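You operate a simulated robot arm through the tools that you are given. There is no shell and no other tool.

The job below is to be done with a simulated robot arm. You get a single attempt, and the scene is never put back.

Task
Fill the white jar with oil to about its line.
Fine: lid onto the dark mat, jar onto the steel slide, slide in, fill, slide out, then lid on. Set down upright: what you pick out. Where these are worked on the way, their far stop is far enough and under half their travel is too little: steel slide.

Only the result counts: the job must be done as asked and must still hold three seconds after the hand-in. Knocking over, shifting, dropping, spilling or breaking anything else fails it. Lids that push on must go on centred and level and be pressed home; caps that screw on are set level and turned clockwise until they are tight.

Robot
A 7-joint arm with a fingered hand, fixed in place. Base frame: the origin is on the floor under the middle of its stand, x ahead of it, y to its left, z up; the work surface is at about z = 0.85. Readings come in m, rad, newtons and seconds.
It reaches about 1.228 m from its shoulder. Its first joint turns from -2.007 to 2.007 rad. Payload 5 kg.
Tool frame: the origin (TCP) lies between the finger pads and is the grasp point; the fingertips stand 0.032 m ahead of it; z points along the fingers, y is the line along which they close. The gripper opens to 0.16 m; its body begins 0.089 m behind the TCP. The gripper is a hand of 4 fingers: y runs from the thumb to the fingers, the wrist lies at [0, 0, -0.267] in the tool frame.
Orientation is that of the tool frame in the base frame, as [roll, pitch, yaw] about the fixed x, y, z axes, in that order (R = Rz(yaw) Ry(pitch) Rx(roll)). With the fingers straight down and closing along the base's y, the tool's x points along the base's -x, its y along +y and its z along -z.

Tools
- The arm moves only by the tool servo_tool. Its arguments are lists of equal length, an entry for each row: "dp": the shift along the base's x, y, z in units of 500 mm (1.0 is 500 mm), a list of three; "turn": the turn, a rotation vector about the base's x, y, z in units of 60 degrees (1.0 is 60 degrees), a list of three. In form: {"dp": [[x, y, z], ...], "turn": [[rx, ry, rz], ...]}. A call has 1 to 20 rows; each row is the pose to reach, as a shift and turn from the pose commanded when the call began. A call with a number of a shift or a turn outside -1 to 1 is refused whole. Each row takes 0.2 s and may step no farther than 0.05 m and 0.15 rad from the row before; otherwise, the whole call is refused. A pose out of reach is approached as far as the arm can. The call stops where the force on the tool passes 90 N (or 10 N more than at its start, if that is more) or the arm is blocked; 0.2 s more then pass. In this call time passes only in rows, and 0.2 s behind the last. The reply holds the time, the measured pose of the TCP, the force on the tool along the base axes, the opening and the grip force, in the units named above and with some noise, with the torque about the TCP (base axes, N m) and any sound that the robot's microphone picked up, and new pictures: "views" is both (left out), scene, wrist or none.
- Cameras (640 x 400 px; columns grow to the right, rows downward): "scene" is fixed at [0.2201, -0.6501, 1.6309]; the picture's right is [0.86, -0.52, 0.00], its down [-0.23, -0.37, -0.90] and it looks along [0.47, 0.77, -0.44] (base axes); focal length 361 px, centre (320, 200). "wrist" rides on the gripper at [0.08, -0.004, -0.114] in the tool frame; the picture's right is [0.05, 1.00, 0.00], its down [-0.82, 0.04, -0.58] and it looks along [-0.58, 0.03, 0.82] (tool axes); focal length 265 px, centre (320, 200). There is no depth. A picture from a camera that has moved, and an enlarged one, comes with that camera's place and axes in the base frame and with its lens.
- move_column(by): slides the trunk up (or, below 0, down) by that many m; the arm rides with it, the base frame stays. It gives what a move gives, with no picture.
- set_fingers(finger1, finger2, finger3, thumb_bend): sets how far each is bent, from 0 (flat) to 100 (curled in); at 30 the hand is open as for a grip, at 70 the pads meet at the TCP. One left out holds its place. A second passes; each finger stops where it meets its share of the squeeze, and holds until it gets a number again. It is the only way to open and close the hand. It gives what a move gives, with no picture; readings hold the bend of each and the force on the fingers (four entries, about 0 where the hand has none), thumb and palm.
- zoom(camera, box): a new picture of the part [left, top, right, bottom] of that camera's present view, enlarged. No time passes.
- sign_off(): hands the job in; it is judged then, once.

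Places have to be worked out from the pictures, the camera data and where the tool is seen. Open the gripper and draw the arm clear of the work before you hand the job in, unless the task says otherwise.

The tools are called as a command line: name --argument value ..., lists and objects as JSON in quotes. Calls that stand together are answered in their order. servo_tool: Moves the arm, as the interface text tells. Its arguments: {"type":"object","properties":{"dp":{"type":"array","items":{"type":"array","items":{"type":"number"}}},"turn":{"type":"array","items":{"type":"array","items":{"type":"number"}}},"views":{"type":"string","enum":["both","scene","wrist","none"]}},"required":["dp","turn"]} The other tools are called the same way: move_column (by) moves the trunk up or down; set_fingers (finger1, finger2, finger3, thumb_bend) moves the fingers one by one; zoom (camera, box) takes an enlarged picture of a part of a camera's view; sign_off () hands the job in.

At the start:

```text
clock: 0.0
ee_pos: [0.6285, 0.1117, 1.3298]
orientation: [3.141, 0.001, 3.141]
wrist_force: [-0.9, 0.0, 0.8]
torque: [-0.04, -0.03, -0.02]
gripper_width: 0.16
finger_force: 0.1
shape: jaw
bend: [30.0, 30.0, 30.0, 30.0]
finger forces: [0.0, 0.0, 0.1, 0.0, 0.0, 0.1]
trunk travel left (down, up): [-0.65, 0.34]
```

scene: 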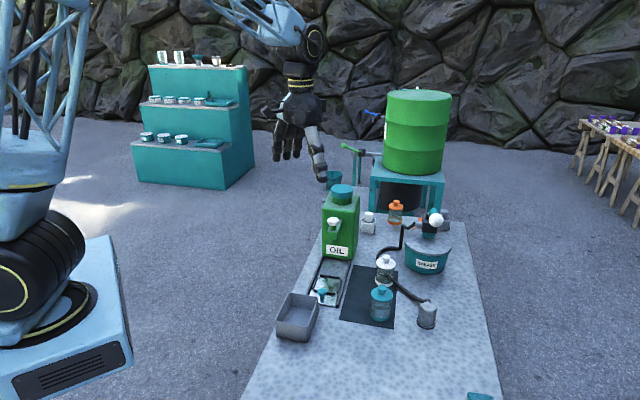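
wrist: 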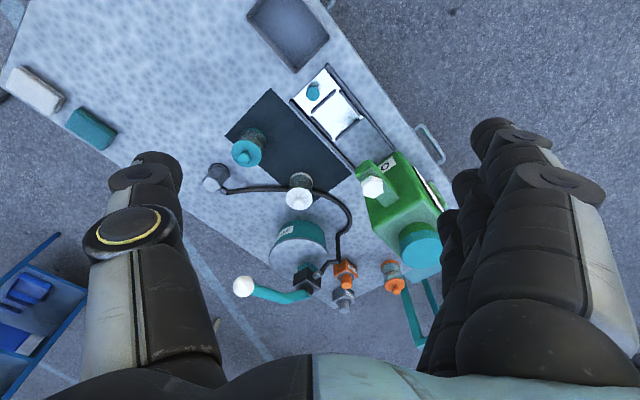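

I start by looking closely at the bench from both cameras to identify the parts.

zoom --camera "scene" --box '[260, 170, 480, 350]'

zoom --camera "wrist" --box '[180, 0, 460, 330]'

zoom --camera "scene" --box '[300, 170, 390, 320]'

```text
2.22 times, centred on (370, 260) of scene
camera zoom: at [0.2201, -0.6501, 1.6309], right [0.86, -0.52, 0.0], down [-0.23, -0.37, -0.9], along [0.47, 0.77, -0.44], focal length 802 px, centre (209, 67)
```

zoom: 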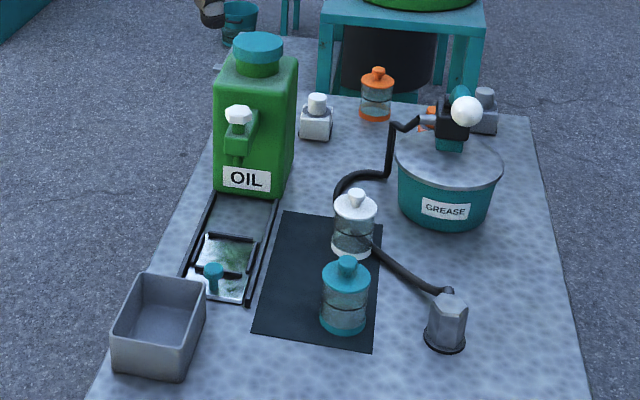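

```text
1.21 times, centred on (320, 165) of wrist
camera zoom: at [0.5481, 0.109, 1.4435], right [-0.05, 1.0, 0.0], down [0.82, 0.04, 0.58], along [0.58, 0.03, -0.82], focal length 322 px, centre (320, 242)
```

zoom: 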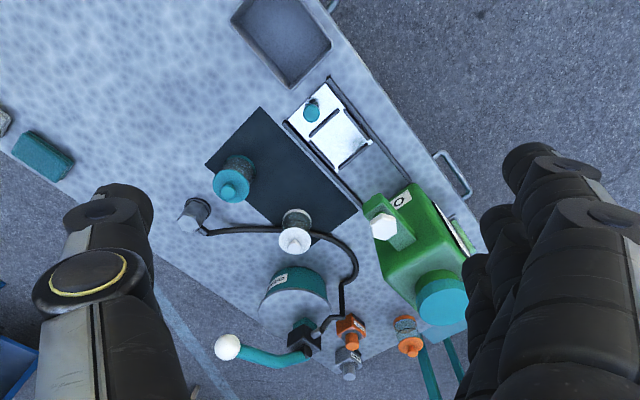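

```text
2.67 times, centred on (345, 245) of scene
camera zoom: at [0.2201, -0.6501, 1.6309], right [0.86, -0.52, 0.0], down [-0.23, -0.37, -0.9], along [0.47, 0.77, -0.44], focal length 963 px, centre (253, 80)
```

zoom: 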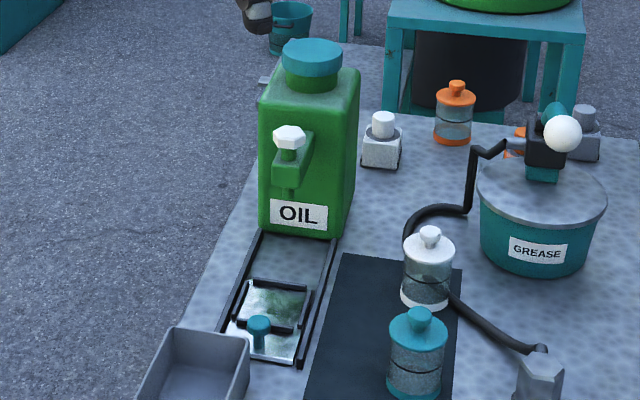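

Next I enlarge the slide, the tap and the jars for finer detail.

zoom --camera "scene" --box '[310, 205, 360, 240]'

zoom --camera "scene" --box '[300, 255, 360, 315]'

zoom --camera "scene" --box '[360, 245, 410, 325]'

zoom --camera "wrist" --box '[280, 60, 450, 280]'

```text
11.43 times, centred on (335, 222) of scene
camera zoom: at [0.2201, -0.6501, 1.6309], right [0.86, -0.52, 0.0], down [-0.23, -0.37, -0.9], along [0.47, 0.77, -0.44], focal length 4127 px, centre (149, -57)
```

zoom: 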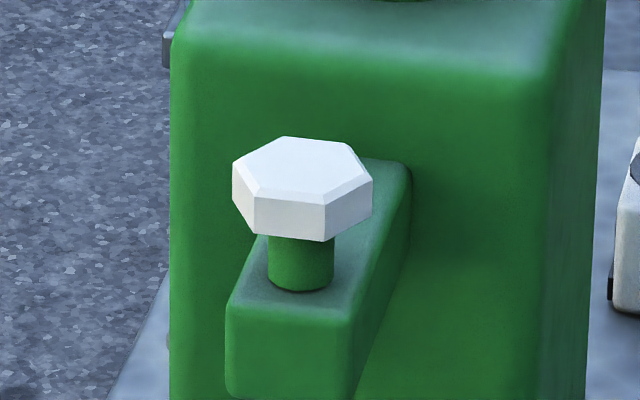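

```text
6.67 times, centred on (330, 285) of scene
camera zoom: at [0.2201, -0.6501, 1.6309], right [0.86, -0.52, 0.0], down [-0.23, -0.37, -0.9], along [0.47, 0.77, -0.44], focal length 2408 px, centre (253, -367)
```

zoom: 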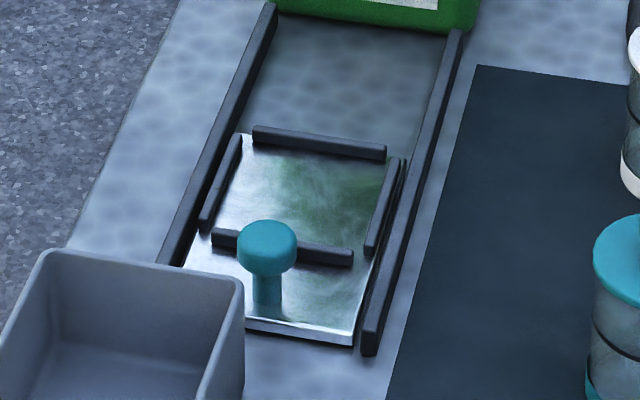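

```text
5.00 times, centred on (385, 285) of scene
camera zoom: at [0.2201, -0.6501, 1.6309], right [0.86, -0.52, 0.0], down [-0.23, -0.37, -0.9], along [0.47, 0.77, -0.44], focal length 1806 px, centre (-5, -225)
```

zoom: 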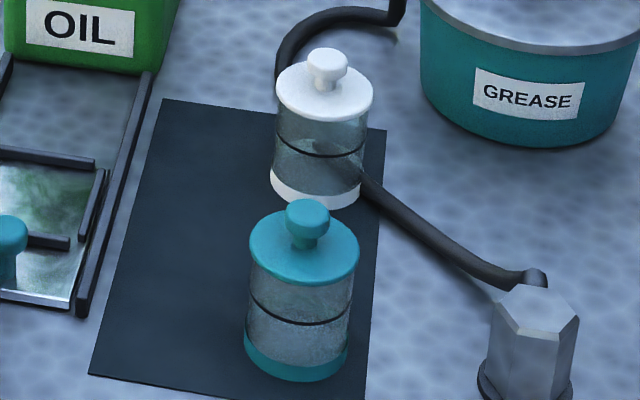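

```text
1.82 times, centred on (365, 170) of wrist
camera zoom: at [0.5481, 0.109, 1.4435], right [-0.05, 1.0, 0.0], down [0.82, 0.04, 0.58], along [0.58, 0.03, -0.82], focal length 483 px, centre (238, 254)
```

zoom: 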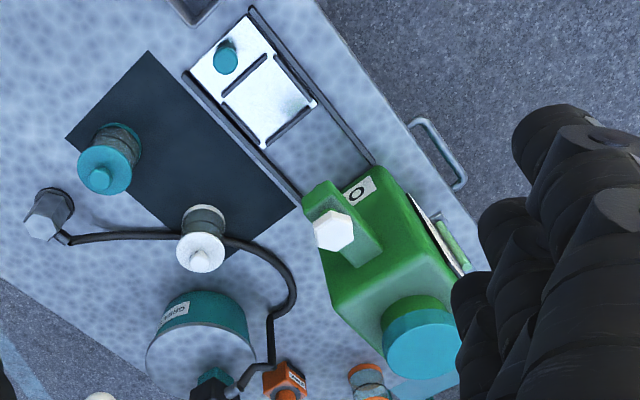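

The slide, nest, tap and jars are located; the white jar stands at about (0.905, 0.077) with the hose just behind it. I move the hand over the white jar, staying about 0.15 m above its knob, to refine with the wrist camera.

servo_tool --dp '[[0.07, -0.009, -0.045], [0.14, -0.018, -0.09], [0.21, -0.026, -0.135], [0.28, -0.035, -0.18], [0.35, -0.044, -0.225], [0.42, -0.053, -0.27], [0.48, -0.061, -0.3], [0.54, -0.07, -0.32]]' --turn '[[0, 0, 0], [0, 0, 0], [0, 0, 0], [0, 0, 0], [0, 0, 0], [0, 0, 0], [0, 0, 0], [0, 0, 0]]'

```text
clock: 1.8
ee_pos: [0.8985, 0.0785, 1.1688]
orientation: [-3.141, -0.001, 3.141]
wrist_force: [0.5, 0.6, 0.2]
torque: [0.01, 0.05, 0.0]
gripper_width: 0.1597
finger_force: 0.1
shape: jaw
bend: [30.0, 30.0, 30.0, 30.0]
finger forces: [0.1, 0.0, 0.0, 0.0, 0.0, 0.0]
trunk travel left (down, up): [-0.65, 0.34]
camera wrist: at [0.8183, 0.0748, 1.2823], right [-0.05, 1.0, 0.0], down [0.82, 0.04, 0.58], along [0.58, 0.03, -0.82], focal length 265 px, centre (320, 200)
```

scene: 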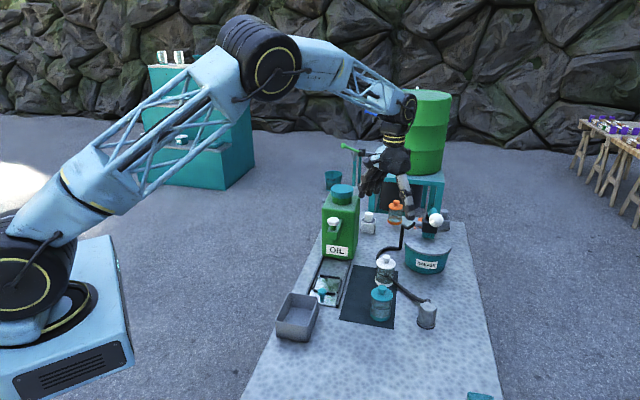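
wrist: 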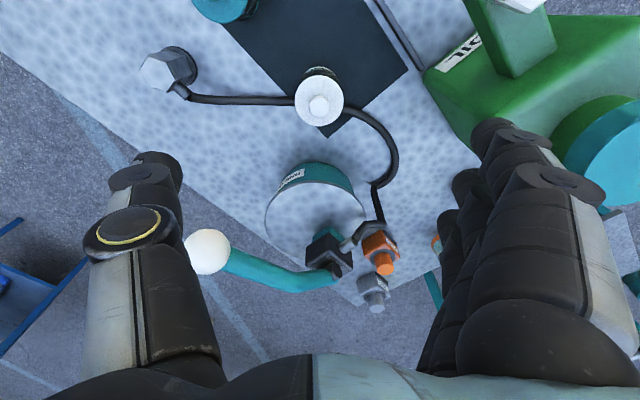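

The wrist view puts the lid knob at about (0.903, 0.078). I part-close the hand in the air to see how its opening changes with bend.

set_fingers --finger1 55 --finger2 55 --finger3 55 --thumb_bend 55

zoom --camera "wrist" --box '[0, 0, 640, 400]'

zoom --camera "scene" --box '[340, 110, 460, 280]'

```text
clock: 2.8
ee_pos: [0.8974, 0.0786, 1.1699]
orientation: [3.141, -0.001, -3.14]
wrist_force: [-0.5, -0.1, 0.3]
torque: [0.0, 0.0, -0.02]
gripper_width: 0.0729
finger_force: 0.0
shape: fingers
bend: [55.0, 55.0, 55.0, 55.0]
finger forces: [0.0, 0.0, 0.1, 0.0, 0.0, 0.0]
trunk travel left (down, up): [-0.65, 0.34]
```

```text
1.00 times, centred on (320, 200) of wrist (not enlarged: the box is as wide or as high as the picture)
camera zoom: at [0.8171, 0.0749, 1.2834], right [-0.05, 1.0, 0.0], down [0.82, 0.04, 0.58], along [0.58, 0.03, -0.82], focal length 265 px, centre (320, 200)
```

zoom: 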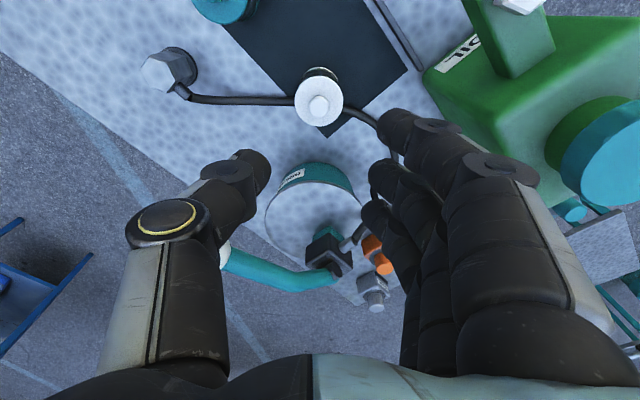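

```text
2.35 times, centred on (400, 195) of scene
camera zoom: at [0.2201, -0.6501, 1.6309], right [0.86, -0.52, 0.0], down [-0.23, -0.37, -0.9], along [0.47, 0.77, -0.44], focal length 850 px, centre (132, 212)
```

zoom: 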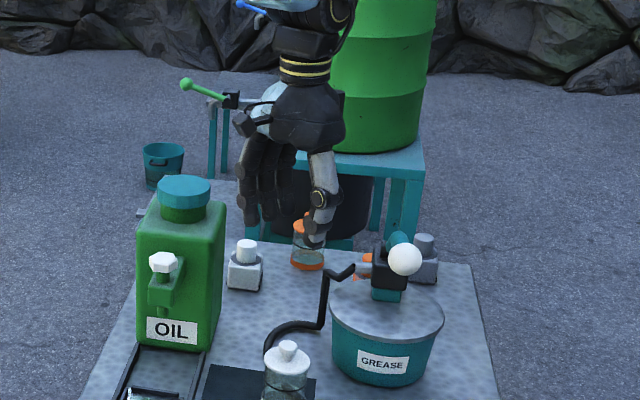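

At bend 55 the hand is 0.073 m wide. I centre over the knob and descend to 1.09 m for a second sighting of the lid.

servo_tool --dp '[[0.004, 0.0, -0.05], [0.008, 0.0, -0.1], [0.01, 0.0, -0.15]]' --turn '[[0, 0, 0], [0, 0, 0], [0, 0, 0]]'

zoom --camera "wrist" --box '[220, 20, 420, 220]'

zoom --camera "scene" --box '[340, 150, 460, 310]'

```text
clock: 3.6
ee_pos: [0.9055, 0.0785, 1.0935]
orientation: [3.141, 0.0, -3.141]
wrist_force: [0.4, 0.7, 0.9]
torque: [-0.01, 0.02, -0.01]
gripper_width: 0.0726
finger_force: 0.0
shape: fingers
bend: [55.0, 55.0, 55.0, 55.0]
finger forces: [0.0, 0.1, 0.0, 0.0, 0.1, 0.0]
trunk travel left (down, up): [-0.65, 0.34]
camera wrist: at [0.8241, 0.0751, 1.2079], right [-0.05, 1.0, 0.0], down [0.82, 0.04, 0.58], along [0.58, 0.03, -0.82], focal length 265 px, centre (320, 200)
```

scene: 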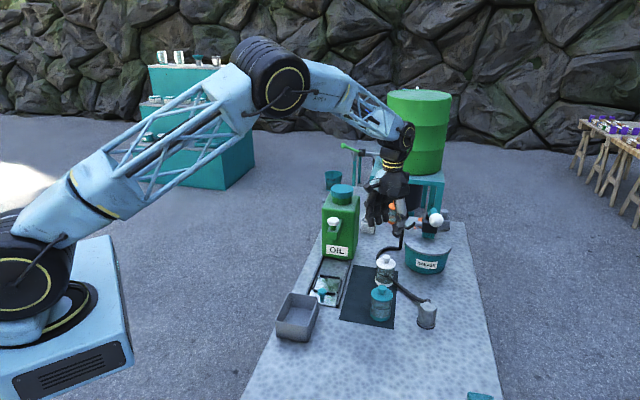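
wrist: 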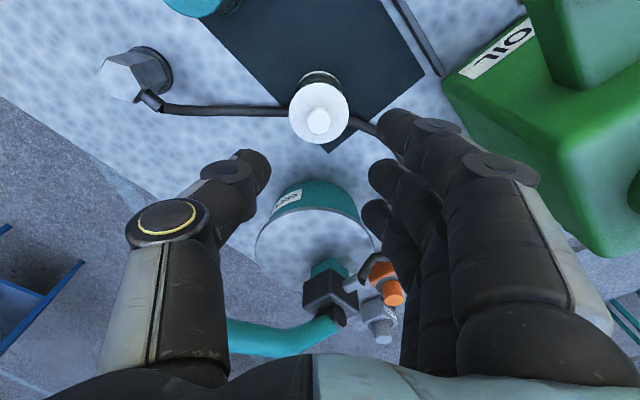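

```text
2.00 times, centred on (320, 120) of wrist
camera zoom: at [0.8241, 0.0751, 1.2079], right [-0.05, 1.0, 0.0], down [0.82, 0.04, 0.58], along [0.58, 0.03, -0.82], focal length 531 px, centre (320, 360)
```

zoom: 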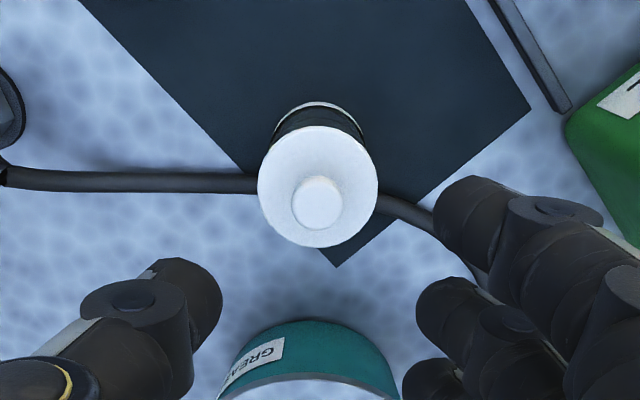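

```text
2.50 times, centred on (400, 230) of scene
camera zoom: at [0.2201, -0.6501, 1.6309], right [0.86, -0.52, 0.0], down [-0.23, -0.37, -0.9], along [0.47, 0.77, -0.44], focal length 903 px, centre (120, 125)
```

zoom: 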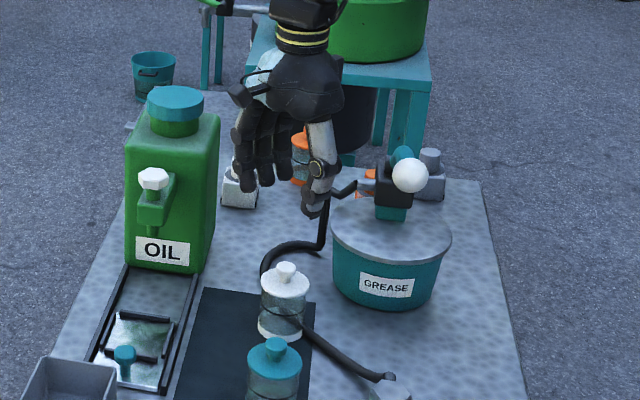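

Combining both cameras I put the jar at about (0.913, 0.077), lid top near z 0.921 and knob top near 0.947. I lower to TCP 1.00 for a closer check.

servo_tool --dp '[[0.008, 0.0, -0.07], [0.012, -0.001, -0.13], [0.016, -0.001, -0.18]]' --turn '[[0, 0, 0], [0, 0, 0], [0, 0, 0]]'

zoom --camera "wrist" --box '[220, 60, 420, 260]'

zoom --camera "scene" --box '[350, 190, 440, 310]'

```text
clock: 4.4
ee_pos: [0.9133, 0.0755, 1.0057]
orientation: [-3.141, 0.001, 3.141]
wrist_force: [0.6, 0.5, 0.2]
torque: [0.01, -0.03, 0.0]
gripper_width: 0.0726
finger_force: 0.0
shape: fingers
bend: [55.0, 55.0, 55.0, 55.0]
finger forces: [0.0, 0.0, 0.0, 0.0, 0.0, 0.1]
trunk travel left (down, up): [-0.65, 0.34]
camera wrist: at [0.8323, 0.0719, 1.1192], right [-0.05, 1.0, 0.0], down [0.82, 0.04, 0.58], along [0.58, 0.03, -0.82], focal length 265 px, centre (320, 200)
```

scene: 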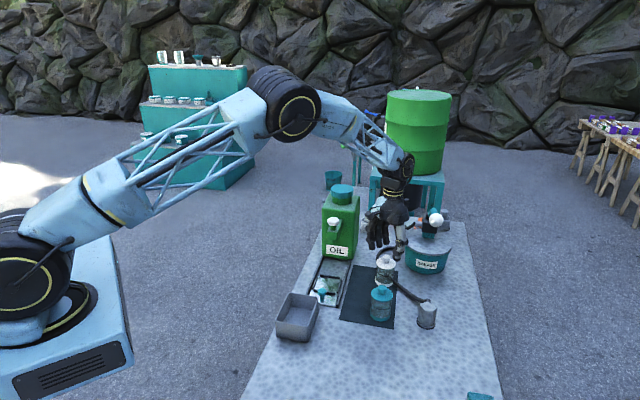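
wrist: 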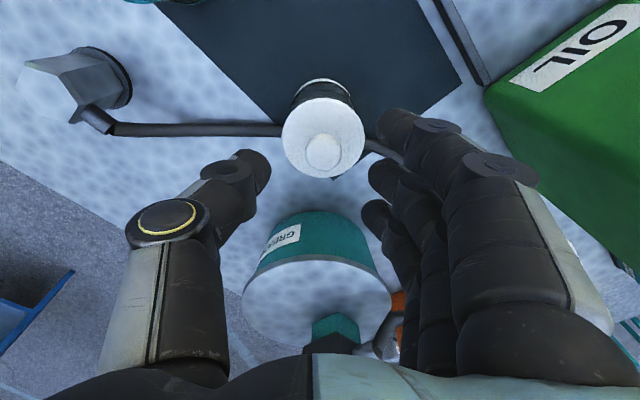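

```text
2.00 times, centred on (320, 160) of wrist
camera zoom: at [0.8323, 0.0719, 1.1192], right [-0.05, 1.0, 0.0], down [0.82, 0.04, 0.58], along [0.58, 0.03, -0.82], focal length 531 px, centre (320, 280)
```

zoom: 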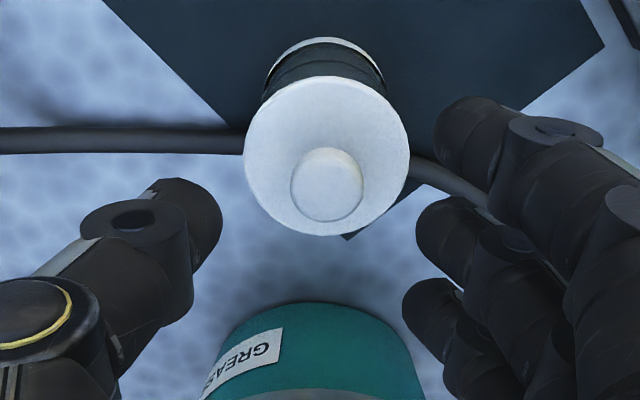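

```text
3.33 times, centred on (395, 250) of scene
camera zoom: at [0.2201, -0.6501, 1.6309], right [0.86, -0.52, 0.0], down [-0.23, -0.37, -0.9], along [0.47, 0.77, -0.44], focal length 1204 px, centre (70, 33)
```

zoom: 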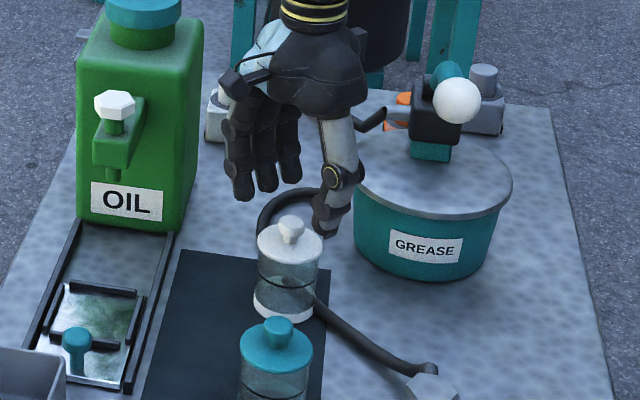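

Wrist view now agrees: jar at (0.913, 0.078), lid top ≈ 0.921, lid diameter ≈ 0.064, knob ≈ 0.025. I look closely at the lid's edge thickness before choosing the grip.

zoom --camera "scene" --box '[370, 250, 402, 290]'

zoom --camera "wrist" --box '[270, 70, 370, 190]'

```text
10.00 times, centred on (386, 270) of scene
camera zoom: at [0.2201, -0.6501, 1.6309], right [0.86, -0.52, 0.0], down [-0.23, -0.37, -0.9], along [0.47, 0.77, -0.44], focal length 3611 px, centre (-340, -500)
```

zoom: 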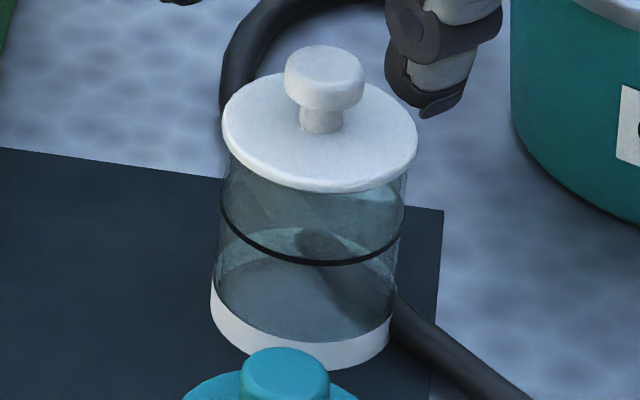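

```text
3.33 times, centred on (320, 130) of wrist
camera zoom: at [0.8323, 0.0719, 1.1192], right [-0.05, 1.0, 0.0], down [0.82, 0.04, 0.58], along [0.58, 0.03, -0.82], focal length 885 px, centre (320, 433)
```

zoom: 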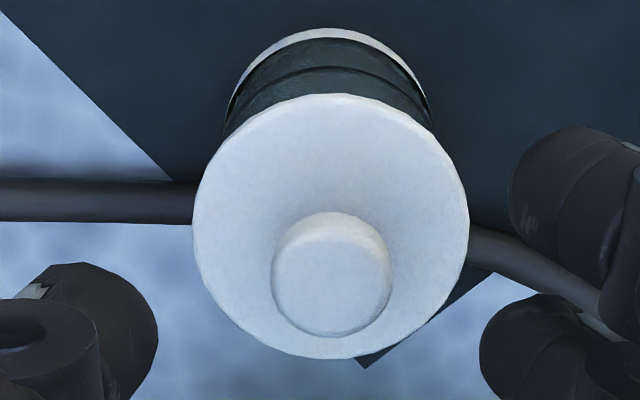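

The lid is a thin disc with a mushroom knob, so I'll pinch the knob head between thumb and the middle finger, leaving the other fingers open. I shift +2.5 mm in y and descend to TCP ≈ 0.960.

servo_tool --dp '[[0.0, 0.005, -0.04], [0.0, 0.005, -0.07], [0.0, 0.005, -0.09]]' --turn '[[0, 0, 0], [0, 0, 0], [0, 0, 0]]'

zoom --camera "wrist" --box '[220, 80, 420, 280]'

zoom --camera "scene" --box '[360, 220, 420, 300]'

```text
clock: 5.2
ee_pos: [0.9119, 0.0789, 0.9597]
orientation: [3.142, -0.002, -3.14]
wrist_force: [-0.4, -0.8, 0.4]
torque: [-0.03, -0.01, 0.0]
gripper_width: 0.0727
finger_force: 0.8
shape: fingers
bend: [55.0, 55.0, 55.0, 55.0]
finger forces: [0.1, 0.3, 0.0, 0.0, 1.1, 0.0]
trunk travel left (down, up): [-0.65, 0.34]
camera wrist: at [0.8314, 0.075, 1.0739], right [-0.05, 1.0, 0.0], down [0.82, 0.04, 0.58], along [0.58, 0.03, -0.82], focal length 265 px, centre (320, 200)
```

scene: 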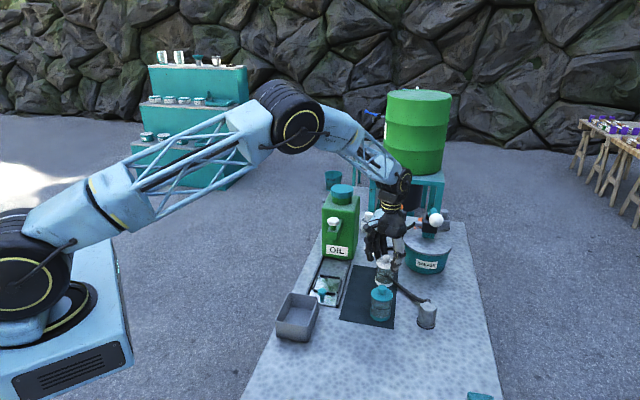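
wrist: 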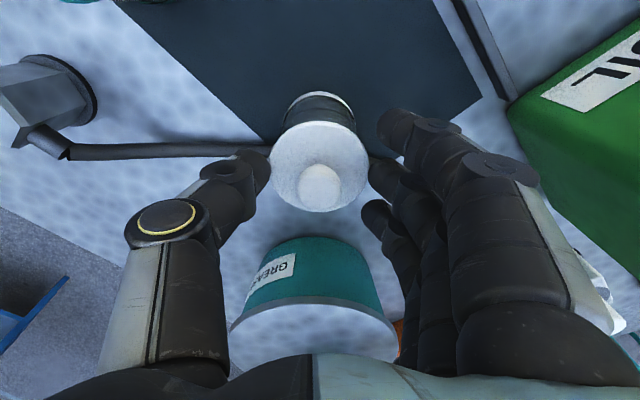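

```text
2.00 times, centred on (320, 180) of wrist
camera zoom: at [0.8314, 0.075, 1.0739], right [-0.05, 1.0, 0.0], down [0.82, 0.04, 0.58], along [0.58, 0.03, -0.82], focal length 531 px, centre (320, 240)
```

zoom: 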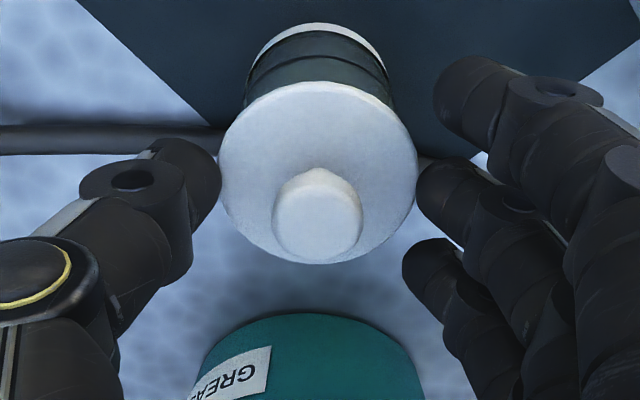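

```text
5.00 times, centred on (390, 260) of scene
camera zoom: at [0.2201, -0.6501, 1.6309], right [0.86, -0.52, 0.0], down [-0.23, -0.37, -0.9], along [0.47, 0.77, -0.44], focal length 1806 px, centre (-30, -100)
```

zoom: 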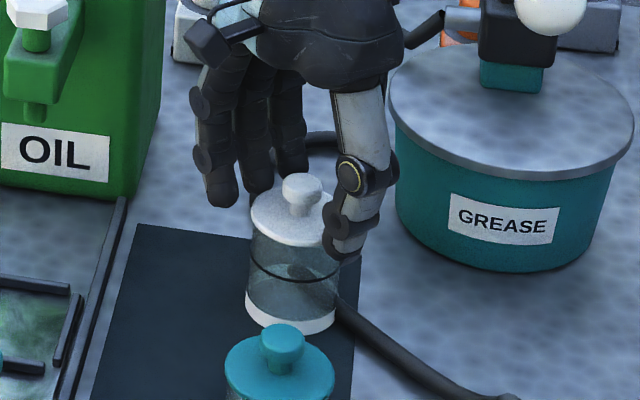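

The thumb shows about 1 N, so its tip is just brushing the lid edge. I raise 7 mm so the tips ride above the disc before closing.

servo_tool --dp '[[0.002, 0.0, 0.014]]' --turn '[[0, 0, 0]]' --views "none"

set_fingers --finger2 63 --thumb_bend 63

zoom --camera "wrist" --box '[220, 80, 420, 280]'

zoom --camera "scene" --box '[360, 220, 420, 300]'

```text
clock: 5.6
ee_pos: [0.9127, 0.0778, 0.966]
orientation: [3.14, 0.001, -3.141]
wrist_force: [0.3, 0.0, -1.0]
torque: [-0.05, -0.06, 0.0]
gripper_width: 0.0727
finger_force: 0.1
shape: fingers
bend: [55.0, 55.0, 55.0, 55.0]
finger forces: [0.0, 0.0, 0.0, 0.0, 0.0, 0.0]
trunk travel left (down, up): [-0.65, 0.34]
```

```text
clock: 6.6
ee_pos: [0.912, 0.0788, 0.9654]
orientation: [-3.14, 0.0, 3.14]
wrist_force: [-0.4, -0.6, 0.3]
torque: [-0.01, -0.03, 0.01]
gripper_width: 0.0607
finger_force: 1.9
shape: fingers
bend: [55.0, 61.0, 55.0, 62.0]
finger forces: [0.0, 2.1, 0.0, 0.0, 2.1, 0.0]
trunk travel left (down, up): [-0.65, 0.34]
heard: snap
```

```text
2.00 times, centred on (320, 180) of wrist
camera zoom: at [0.8325, 0.075, 1.0805], right [-0.05, 1.0, 0.0], down [0.82, 0.04, 0.58], along [0.58, 0.03, -0.82], focal length 531 px, centre (320, 240)
```

zoom: 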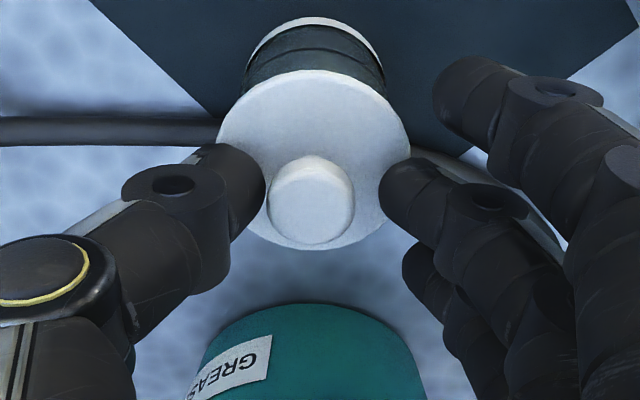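

```text
5.00 times, centred on (390, 260) of scene
camera zoom: at [0.2201, -0.6501, 1.6309], right [0.86, -0.52, 0.0], down [-0.23, -0.37, -0.9], along [0.47, 0.77, -0.44], focal length 1806 px, centre (-30, -100)
```

zoom: 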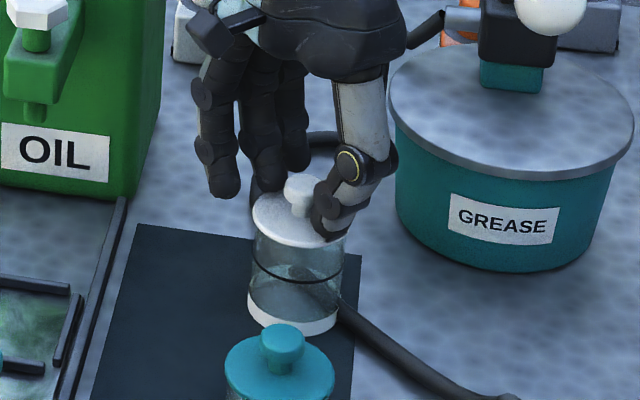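

I heard a snap and both tips read 2 N: they seem to be resting on the disc, not the knob. I ease them back, raise the hand 7 mm and look again.

set_fingers --finger2 58 --thumb_bend 58

servo_tool --dp '[[0.002, 0.0, 0.014]]' --turn '[[0, 0, 0]]' --views "none"

zoom --camera "wrist" --box '[220, 80, 420, 280]'

zoom --camera "scene" --box '[370, 240, 410, 295]'

```text
clock: 7.6
ee_pos: [0.9129, 0.078, 0.9661]
orientation: [3.142, -0.001, 3.14]
wrist_force: [0.6, -0.5, 0.4]
torque: [0.0, -0.02, -0.05]
gripper_width: 0.0678
finger_force: 0.2
shape: fingers
bend: [55.0, 57.0, 55.0, 57.0]
finger forces: [0.1, 0.0, 0.0, 0.0, 0.3, 0.0]
trunk travel left (down, up): [-0.65, 0.34]
heard: snap
```

```text
clock: 8.0
ee_pos: [0.9144, 0.0796, 0.9732]
orientation: [3.141, -0.001, -3.139]
wrist_force: [-0.7, 0.5, 0.1]
torque: [0.01, 0.03, -0.02]
gripper_width: 0.0678
finger_force: 0.1
shape: fingers
bend: [55.0, 57.0, 55.0, 57.0]
finger forces: [0.0, 0.0, 0.0, 0.0, 0.0, 0.0]
trunk travel left (down, up): [-0.65, 0.34]
```

```text
2.00 times, centred on (320, 180) of wrist
camera zoom: at [0.8333, 0.0751, 1.0881], right [-0.05, 1.0, 0.0], down [0.82, 0.04, 0.58], along [0.58, 0.03, -0.82], focal length 531 px, centre (320, 240)
```

zoom: 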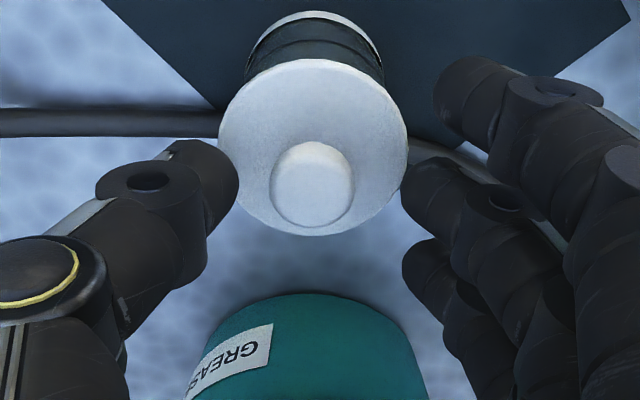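

```text
7.27 times, centred on (390, 268) of scene
camera zoom: at [0.2201, -0.6501, 1.6309], right [0.86, -0.52, 0.0], down [-0.23, -0.37, -0.9], along [0.47, 0.77, -0.44], focal length 2626 px, centre (-189, -291)
```

zoom: 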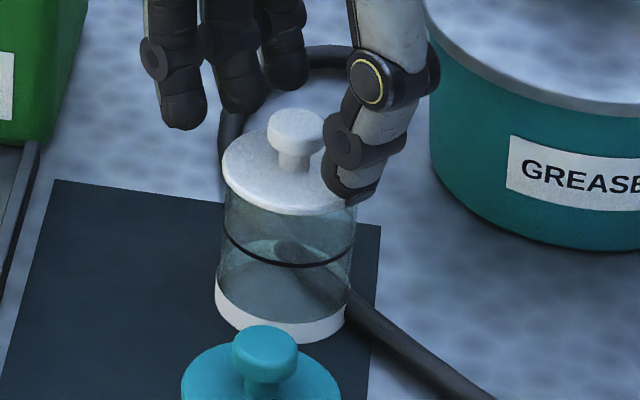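

The fingers had pinched the disc's rim (width ≈ 0.061); the tips reach about 0.044 ahead of the TCP at this bend. Now they are above the disc; I centre 2 mm toward −y and close thumb and middle finger onto the knob head.

servo_tool --dp '[[0.0, -0.004, 0.0]]' --turn '[[0, 0, 0]]' --views "none"

set_fingers --finger2 64 --thumb_bend 64

zoom --camera "wrist" --box '[220, 80, 420, 280]'

zoom --camera "scene" --box '[370, 240, 410, 295]'

```text
clock: 8.4
ee_pos: [0.9134, 0.0769, 0.9749]
orientation: [-3.142, -0.001, 3.14]
wrist_force: [-0.2, -0.3, -0.2]
torque: [-0.03, -0.02, -0.01]
gripper_width: 0.068
finger_force: 0.0
shape: fingers
bend: [55.0, 57.0, 55.0, 57.0]
finger forces: [0.0, 0.0, 0.0, 0.0, 0.0, 0.1]
trunk travel left (down, up): [-0.65, 0.34]
```

```text
clock: 9.4
ee_pos: [0.9143, 0.0775, 0.975]
orientation: [-3.141, -0.001, -3.141]
wrist_force: [0.1, -0.6, -0.4]
torque: [-0.01, -0.03, 0.02]
gripper_width: 0.0573
finger_force: 0.1
shape: fingers
bend: [55.0, 64.0, 55.0, 64.0]
finger forces: [0.1, 0.2, 0.0, 0.1, 0.6, 0.0]
trunk travel left (down, up): [-0.65, 0.34]
```

```text
2.00 times, centred on (320, 180) of wrist
camera zoom: at [0.8328, 0.0733, 1.088], right [-0.05, 1.0, 0.0], down [0.82, 0.04, 0.58], along [0.58, 0.03, -0.82], focal length 531 px, centre (320, 240)
```

zoom: 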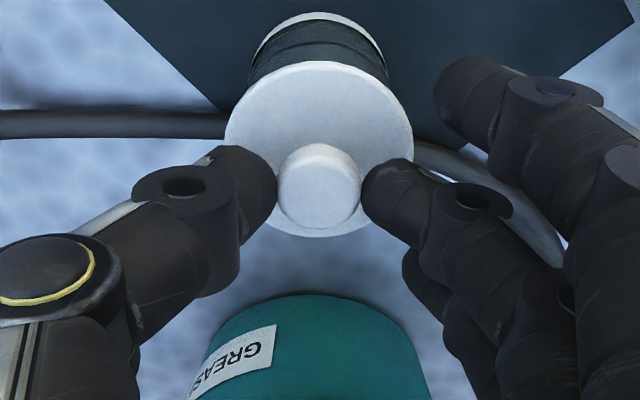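

```text
7.27 times, centred on (390, 268) of scene
camera zoom: at [0.2201, -0.6501, 1.6309], right [0.86, -0.52, 0.0], down [-0.23, -0.37, -0.9], along [0.47, 0.77, -0.44], focal length 2626 px, centre (-189, -291)
```

zoom: 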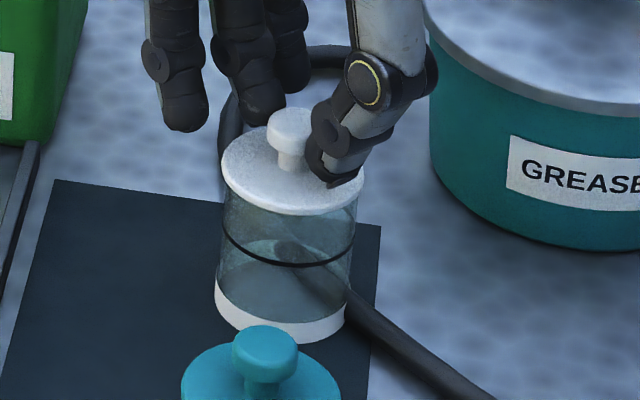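

Both tips flank the knob head now. I close them to grip it.

set_fingers --finger2 70 --thumb_bend 70

zoom --camera "wrist" --box '[220, 80, 420, 280]'

zoom --camera "scene" --box '[370, 240, 410, 295]'

```text
clock: 10.4
ee_pos: [0.9122, 0.077, 0.9733]
orientation: [-3.14, 0.001, -3.141]
wrist_force: [0.0, -0.2, 1.1]
torque: [0.06, 0.03, 0.03]
gripper_width: 0.0536
finger_force: 7.7
shape: fingers
bend: [55.0, 64.0, 55.0, 68.0]
finger forces: [0.1, 7.4, 0.0, 0.0, 7.7, 0.0]
trunk travel left (down, up): [-0.65, 0.34]
heard: snap
```

```text
2.00 times, centred on (320, 180) of wrist
camera zoom: at [0.8328, 0.0733, 1.088], right [-0.05, 1.0, 0.0], down [0.82, 0.04, 0.58], along [0.58, 0.03, -0.82], focal length 531 px, centre (320, 240)
```

zoom: 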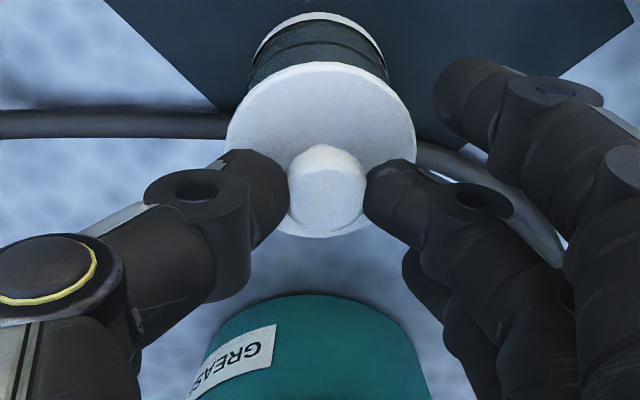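

```text
7.27 times, centred on (390, 268) of scene
camera zoom: at [0.2201, -0.6501, 1.6309], right [0.86, -0.52, 0.0], down [-0.23, -0.37, -0.9], along [0.47, 0.77, -0.44], focal length 2626 px, centre (-189, -291)
```

zoom: 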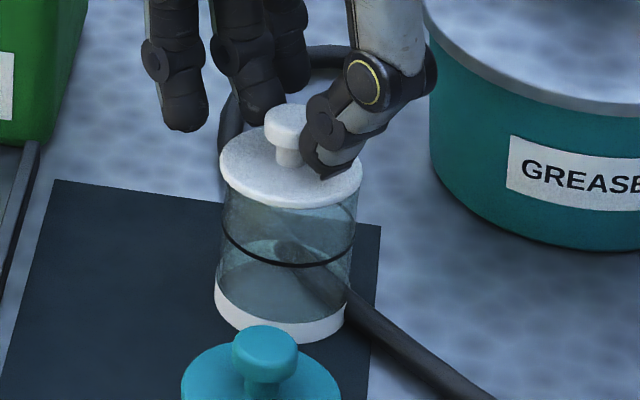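

The knob is gripped at about 7.5 N and the snap suggests the lid popped off its seat. I lift slowly by 4 cm and check that the jar stays put.

servo_tool --dp '[[0, 0, 0.01], [0, 0, 0.02], [0, 0, 0.04], [0, 0, 0.06], [0, 0, 0.08]]' --turn '[[0, 0, 0], [0, 0, 0], [0, 0, 0], [0, 0, 0], [0, 0, 0]]'

zoom --camera "scene" --box '[360, 220, 420, 300]'

zoom --camera "wrist" --box '[220, 80, 420, 280]'

```text
clock: 11.6
ee_pos: [0.9138, 0.0779, 1.0128]
orientation: [-3.141, -0.001, -3.141]
wrist_force: [0.1, -0.2, -0.2]
torque: [-0.01, 0.01, 0.0]
gripper_width: 0.0535
finger_force: 7.9
shape: fingers
bend: [55.0, 64.0, 55.0, 68.0]
finger forces: [0.0, 7.3, 0.1, 0.0, 7.3, 0.1]
trunk travel left (down, up): [-0.65, 0.34]
camera wrist: at [0.8325, 0.0746, 1.1269], right [-0.05, 1.0, 0.0], down [0.82, 0.04, 0.58], along [0.58, 0.03, -0.82], focal length 265 px, centre (320, 200)
```

scene: 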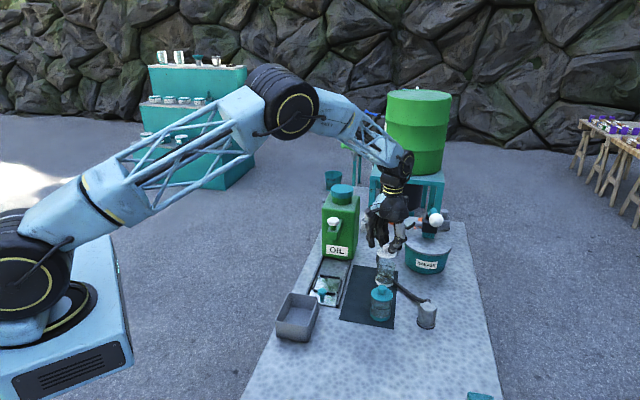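
wrist: 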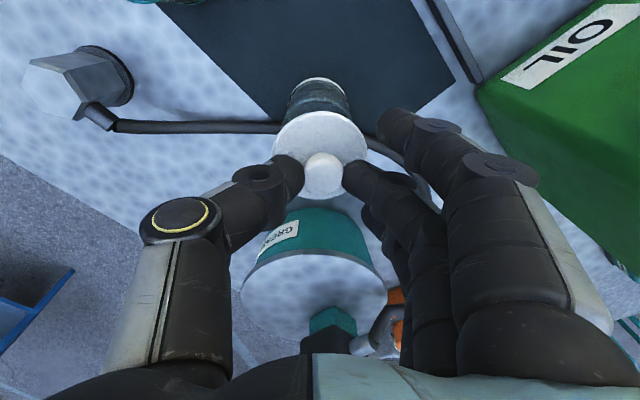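

```text
5.00 times, centred on (390, 260) of scene
camera zoom: at [0.2201, -0.6501, 1.6309], right [0.86, -0.52, 0.0], down [-0.23, -0.37, -0.9], along [0.47, 0.77, -0.44], focal length 1806 px, centre (-30, -100)
```

zoom: 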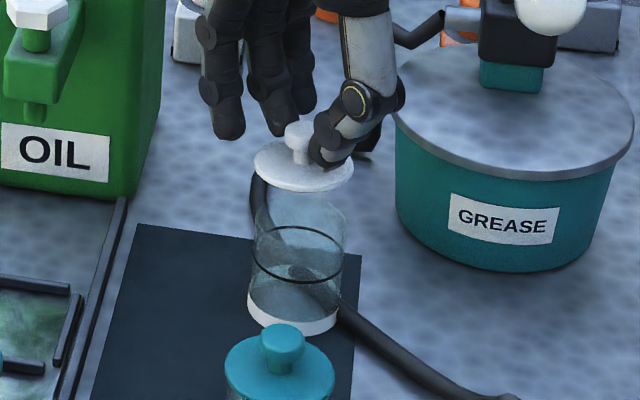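

```text
2.00 times, centred on (320, 180) of wrist
camera zoom: at [0.8325, 0.0746, 1.1269], right [-0.05, 1.0, 0.0], down [0.82, 0.04, 0.58], along [0.58, 0.03, -0.82], focal length 531 px, centre (320, 240)
```

zoom: 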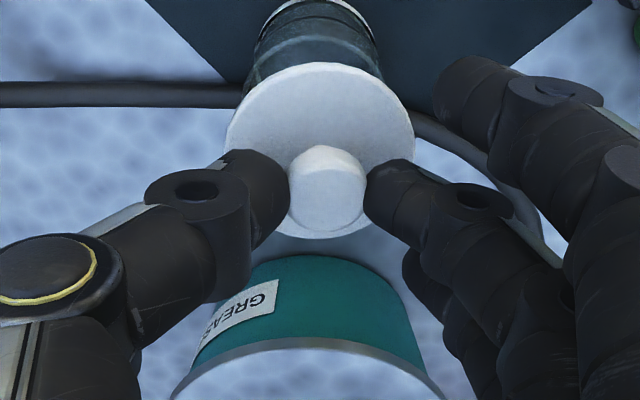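

The lid is off and hanging level; the jar stayed. I carry it to the free part of the dark mat near (0.825, 0.078) and lower partway.

servo_tool --dp '[[-0.06, 0, 0.02], [-0.12, 0, 0.02], [-0.176, 0, 0.0], [-0.176, 0, -0.06], [-0.176, 0, -0.12]]' --turn '[[0, 0, 0], [0, 0, 0], [0, 0, 0], [0, 0, 0], [0, 0, 0]]'

zoom --camera "scene" --box '[330, 230, 420, 330]'

zoom --camera "wrist" --box '[200, 0, 440, 260]'

```text
clock: 12.8
ee_pos: [0.8285, 0.076, 0.9534]
orientation: [-3.141, 0.0, 3.141]
wrist_force: [0.3, 0.6, -0.5]
torque: [0.04, 0.01, 0.0]
gripper_width: 0.0531
finger_force: 7.5
shape: fingers
bend: [55.0, 64.0, 55.0, 68.0]
finger forces: [0.0, 7.3, 0.0, 0.0, 7.3, 0.0]
trunk travel left (down, up): [-0.65, 0.34]
camera wrist: at [0.746, 0.0726, 1.0677], right [-0.05, 1.0, 0.0], down [0.82, 0.04, 0.58], along [0.58, 0.03, -0.82], focal length 265 px, centre (320, 200)
```

scene: 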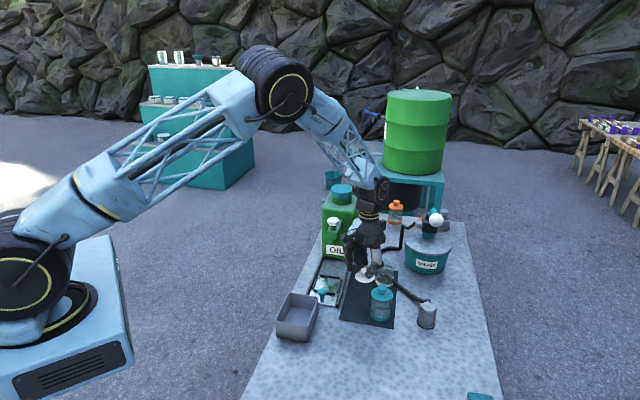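
wrist: 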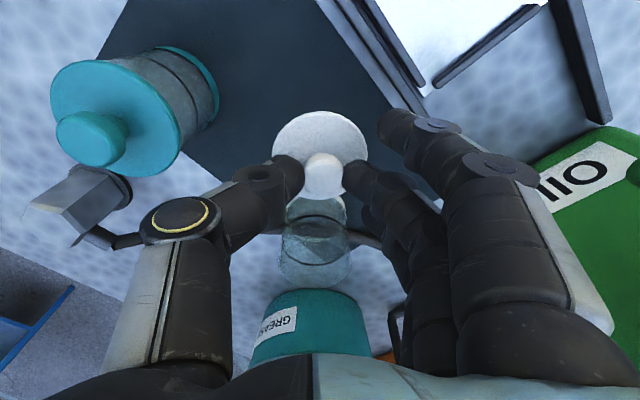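

```text
4.00 times, centred on (375, 280) of scene
camera zoom: at [0.2201, -0.6501, 1.6309], right [0.86, -0.52, 0.0], down [-0.23, -0.37, -0.9], along [0.47, 0.77, -0.44], focal length 1444 px, centre (100, -120)
```

zoom: 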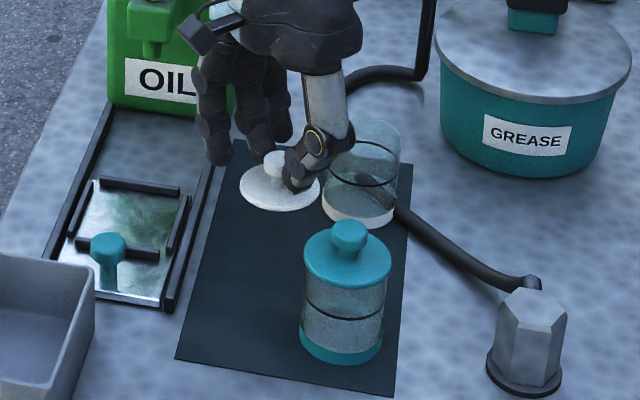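

```text
1.54 times, centred on (320, 130) of wrist
camera zoom: at [0.746, 0.0726, 1.0677], right [-0.05, 1.0, 0.0], down [0.82, 0.04, 0.58], along [0.58, 0.03, -0.82], focal length 408 px, centre (320, 308)
```

zoom: 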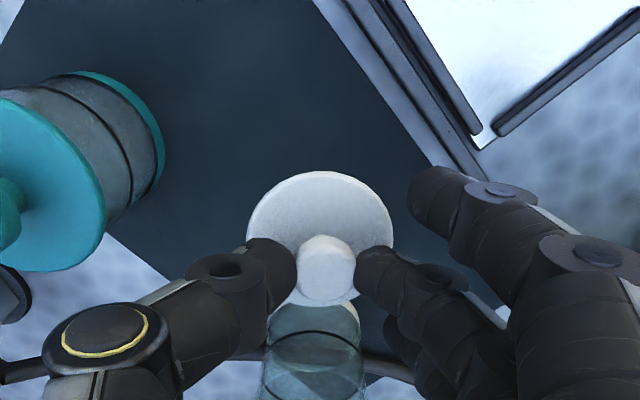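

The lid is well over the mat, clear of both jars. I lower in stages watching the force.

servo_tool --dp '[[0, 0, -0.03], [0, 0, -0.055]]' --turn '[[0, 0, 0], [0, 0, 0]]' --views "none"

zoom --camera "scene" --box '[350, 250, 400, 300]'

```text
clock: 13.4
ee_pos: [0.8261, 0.0773, 0.9266]
orientation: [3.141, -0.001, -3.141]
wrist_force: [1.0, -0.5, -1.0]
torque: [0.02, 0.03, 0.0]
gripper_width: 0.0537
finger_force: 7.2
shape: fingers
bend: [55.0, 64.0, 55.0, 68.0]
finger forces: [0.0, 7.2, 0.1, 0.1, 7.3, 0.0]
trunk travel left (down, up): [-0.65, 0.34]
```

```text
8.00 times, centred on (375, 275) of scene
camera zoom: at [0.2201, -0.6501, 1.6309], right [0.86, -0.52, 0.0], down [-0.23, -0.37, -0.9], along [0.47, 0.77, -0.44], focal length 2889 px, centre (-120, -400)
```

zoom: 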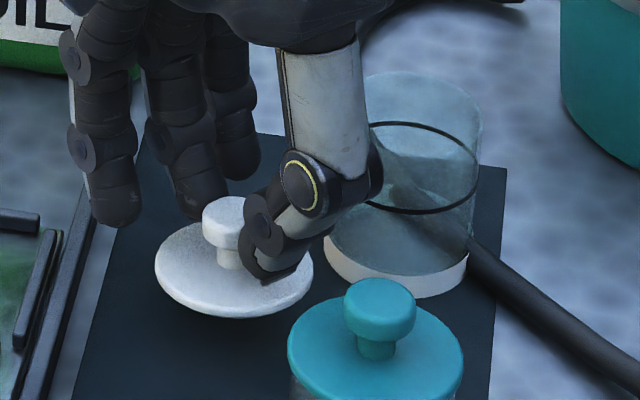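

The disc's top is about 0.878, roughly 15 mm to go. I continue down in small steps.

servo_tool --dp '[[0, 0, -0.01], [0, 0, -0.016]]' --turn '[[0, 0, 0], [0, 0, 0]]' --views "none"

zoom --camera "scene" --box '[350, 250, 400, 300]'

servo_tool --dp '[[0, 0, -0.006]]' --turn '[[0, 0, 0]]' --views "none"

zoom --camera "scene" --box '[350, 250, 400, 300]'

```text
clock: 14.0
ee_pos: [0.8246, 0.077, 0.9184]
orientation: [3.141, 0.001, -3.14]
wrist_force: [-0.7, 0.7, -0.7]
torque: [0.02, 0.0, 0.03]
gripper_width: 0.0535
finger_force: 7.4
shape: fingers
bend: [55.0, 64.0, 55.0, 68.0]
finger forces: [0.0, 7.3, 0.1, 0.1, 7.2, 0.0]
trunk travel left (down, up): [-0.65, 0.34]
```

```text
8.00 times, centred on (375, 275) of scene
camera zoom: at [0.2201, -0.6501, 1.6309], right [0.86, -0.52, 0.0], down [-0.23, -0.37, -0.9], along [0.47, 0.77, -0.44], focal length 2889 px, centre (-120, -400)
```

zoom: 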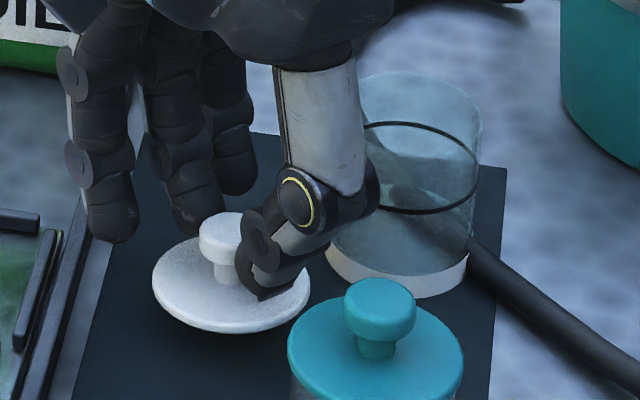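

```text
clock: 14.4
ee_pos: [0.8251, 0.0775, 0.9151]
orientation: [3.14, 0.002, 3.141]
wrist_force: [0.1, -0.6, -0.5]
torque: [0.01, 0.02, -0.01]
gripper_width: 0.0534
finger_force: 7.4
shape: fingers
bend: [55.0, 64.0, 55.0, 68.0]
finger forces: [0.0, 7.3, 0.0, 0.0, 7.4, 0.0]
trunk travel left (down, up): [-0.65, 0.34]
```

```text
8.00 times, centred on (375, 275) of scene
camera zoom: at [0.2201, -0.6501, 1.6309], right [0.86, -0.52, 0.0], down [-0.23, -0.37, -0.9], along [0.47, 0.77, -0.44], focal length 2889 px, centre (-120, -400)
```

zoom: 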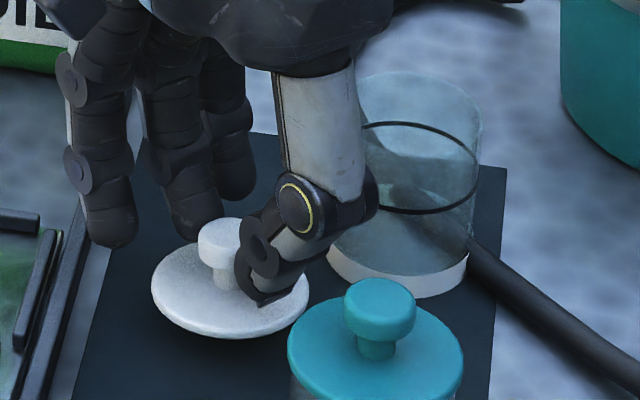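

No contact yet; I keep lowering by small steps.

servo_tool --dp '[[0, 0, -0.006]]' --turn '[[0, 0, 0]]' --views "none"

servo_tool --dp '[[0, 0, -0.004]]' --turn '[[0, 0, 0]]' --views "none"

zoom --camera "scene" --box '[350, 250, 400, 300]'

```text
clock: 14.8
ee_pos: [0.8244, 0.0774, 0.9118]
orientation: [3.14, 0.002, -3.14]
wrist_force: [0.0, -0.6, -0.1]
torque: [0.0, -0.02, 0.03]
gripper_width: 0.0534
finger_force: 7.4
shape: fingers
bend: [55.0, 64.0, 55.0, 68.0]
finger forces: [0.0, 7.4, 0.0, 0.0, 7.3, 0.0]
trunk travel left (down, up): [-0.65, 0.34]
```

```text
clock: 15.2
ee_pos: [0.8258, 0.0777, 0.9109]
orientation: [-3.14, 0.001, 3.141]
wrist_force: [0.1, 0.2, -0.1]
torque: [0.01, 0.01, -0.01]
gripper_width: 0.0532
finger_force: 7.5
shape: fingers
bend: [55.0, 64.0, 55.0, 68.0]
finger forces: [0.0, 7.2, 0.1, 0.0, 7.2, 0.1]
trunk travel left (down, up): [-0.65, 0.34]
```

```text
8.00 times, centred on (375, 275) of scene
camera zoom: at [0.2201, -0.6501, 1.6309], right [0.86, -0.52, 0.0], down [-0.23, -0.37, -0.9], along [0.47, 0.77, -0.44], focal length 2889 px, centre (-120, -400)
```

zoom: 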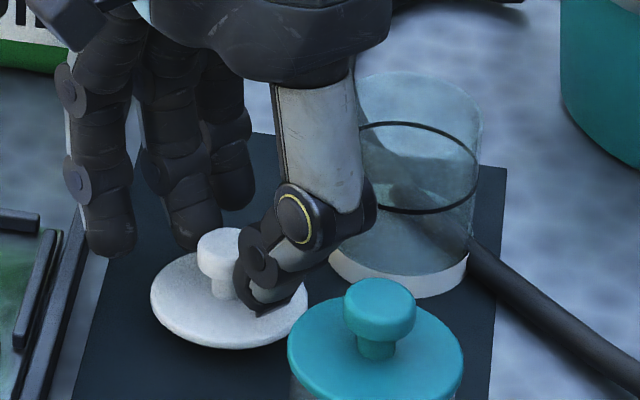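

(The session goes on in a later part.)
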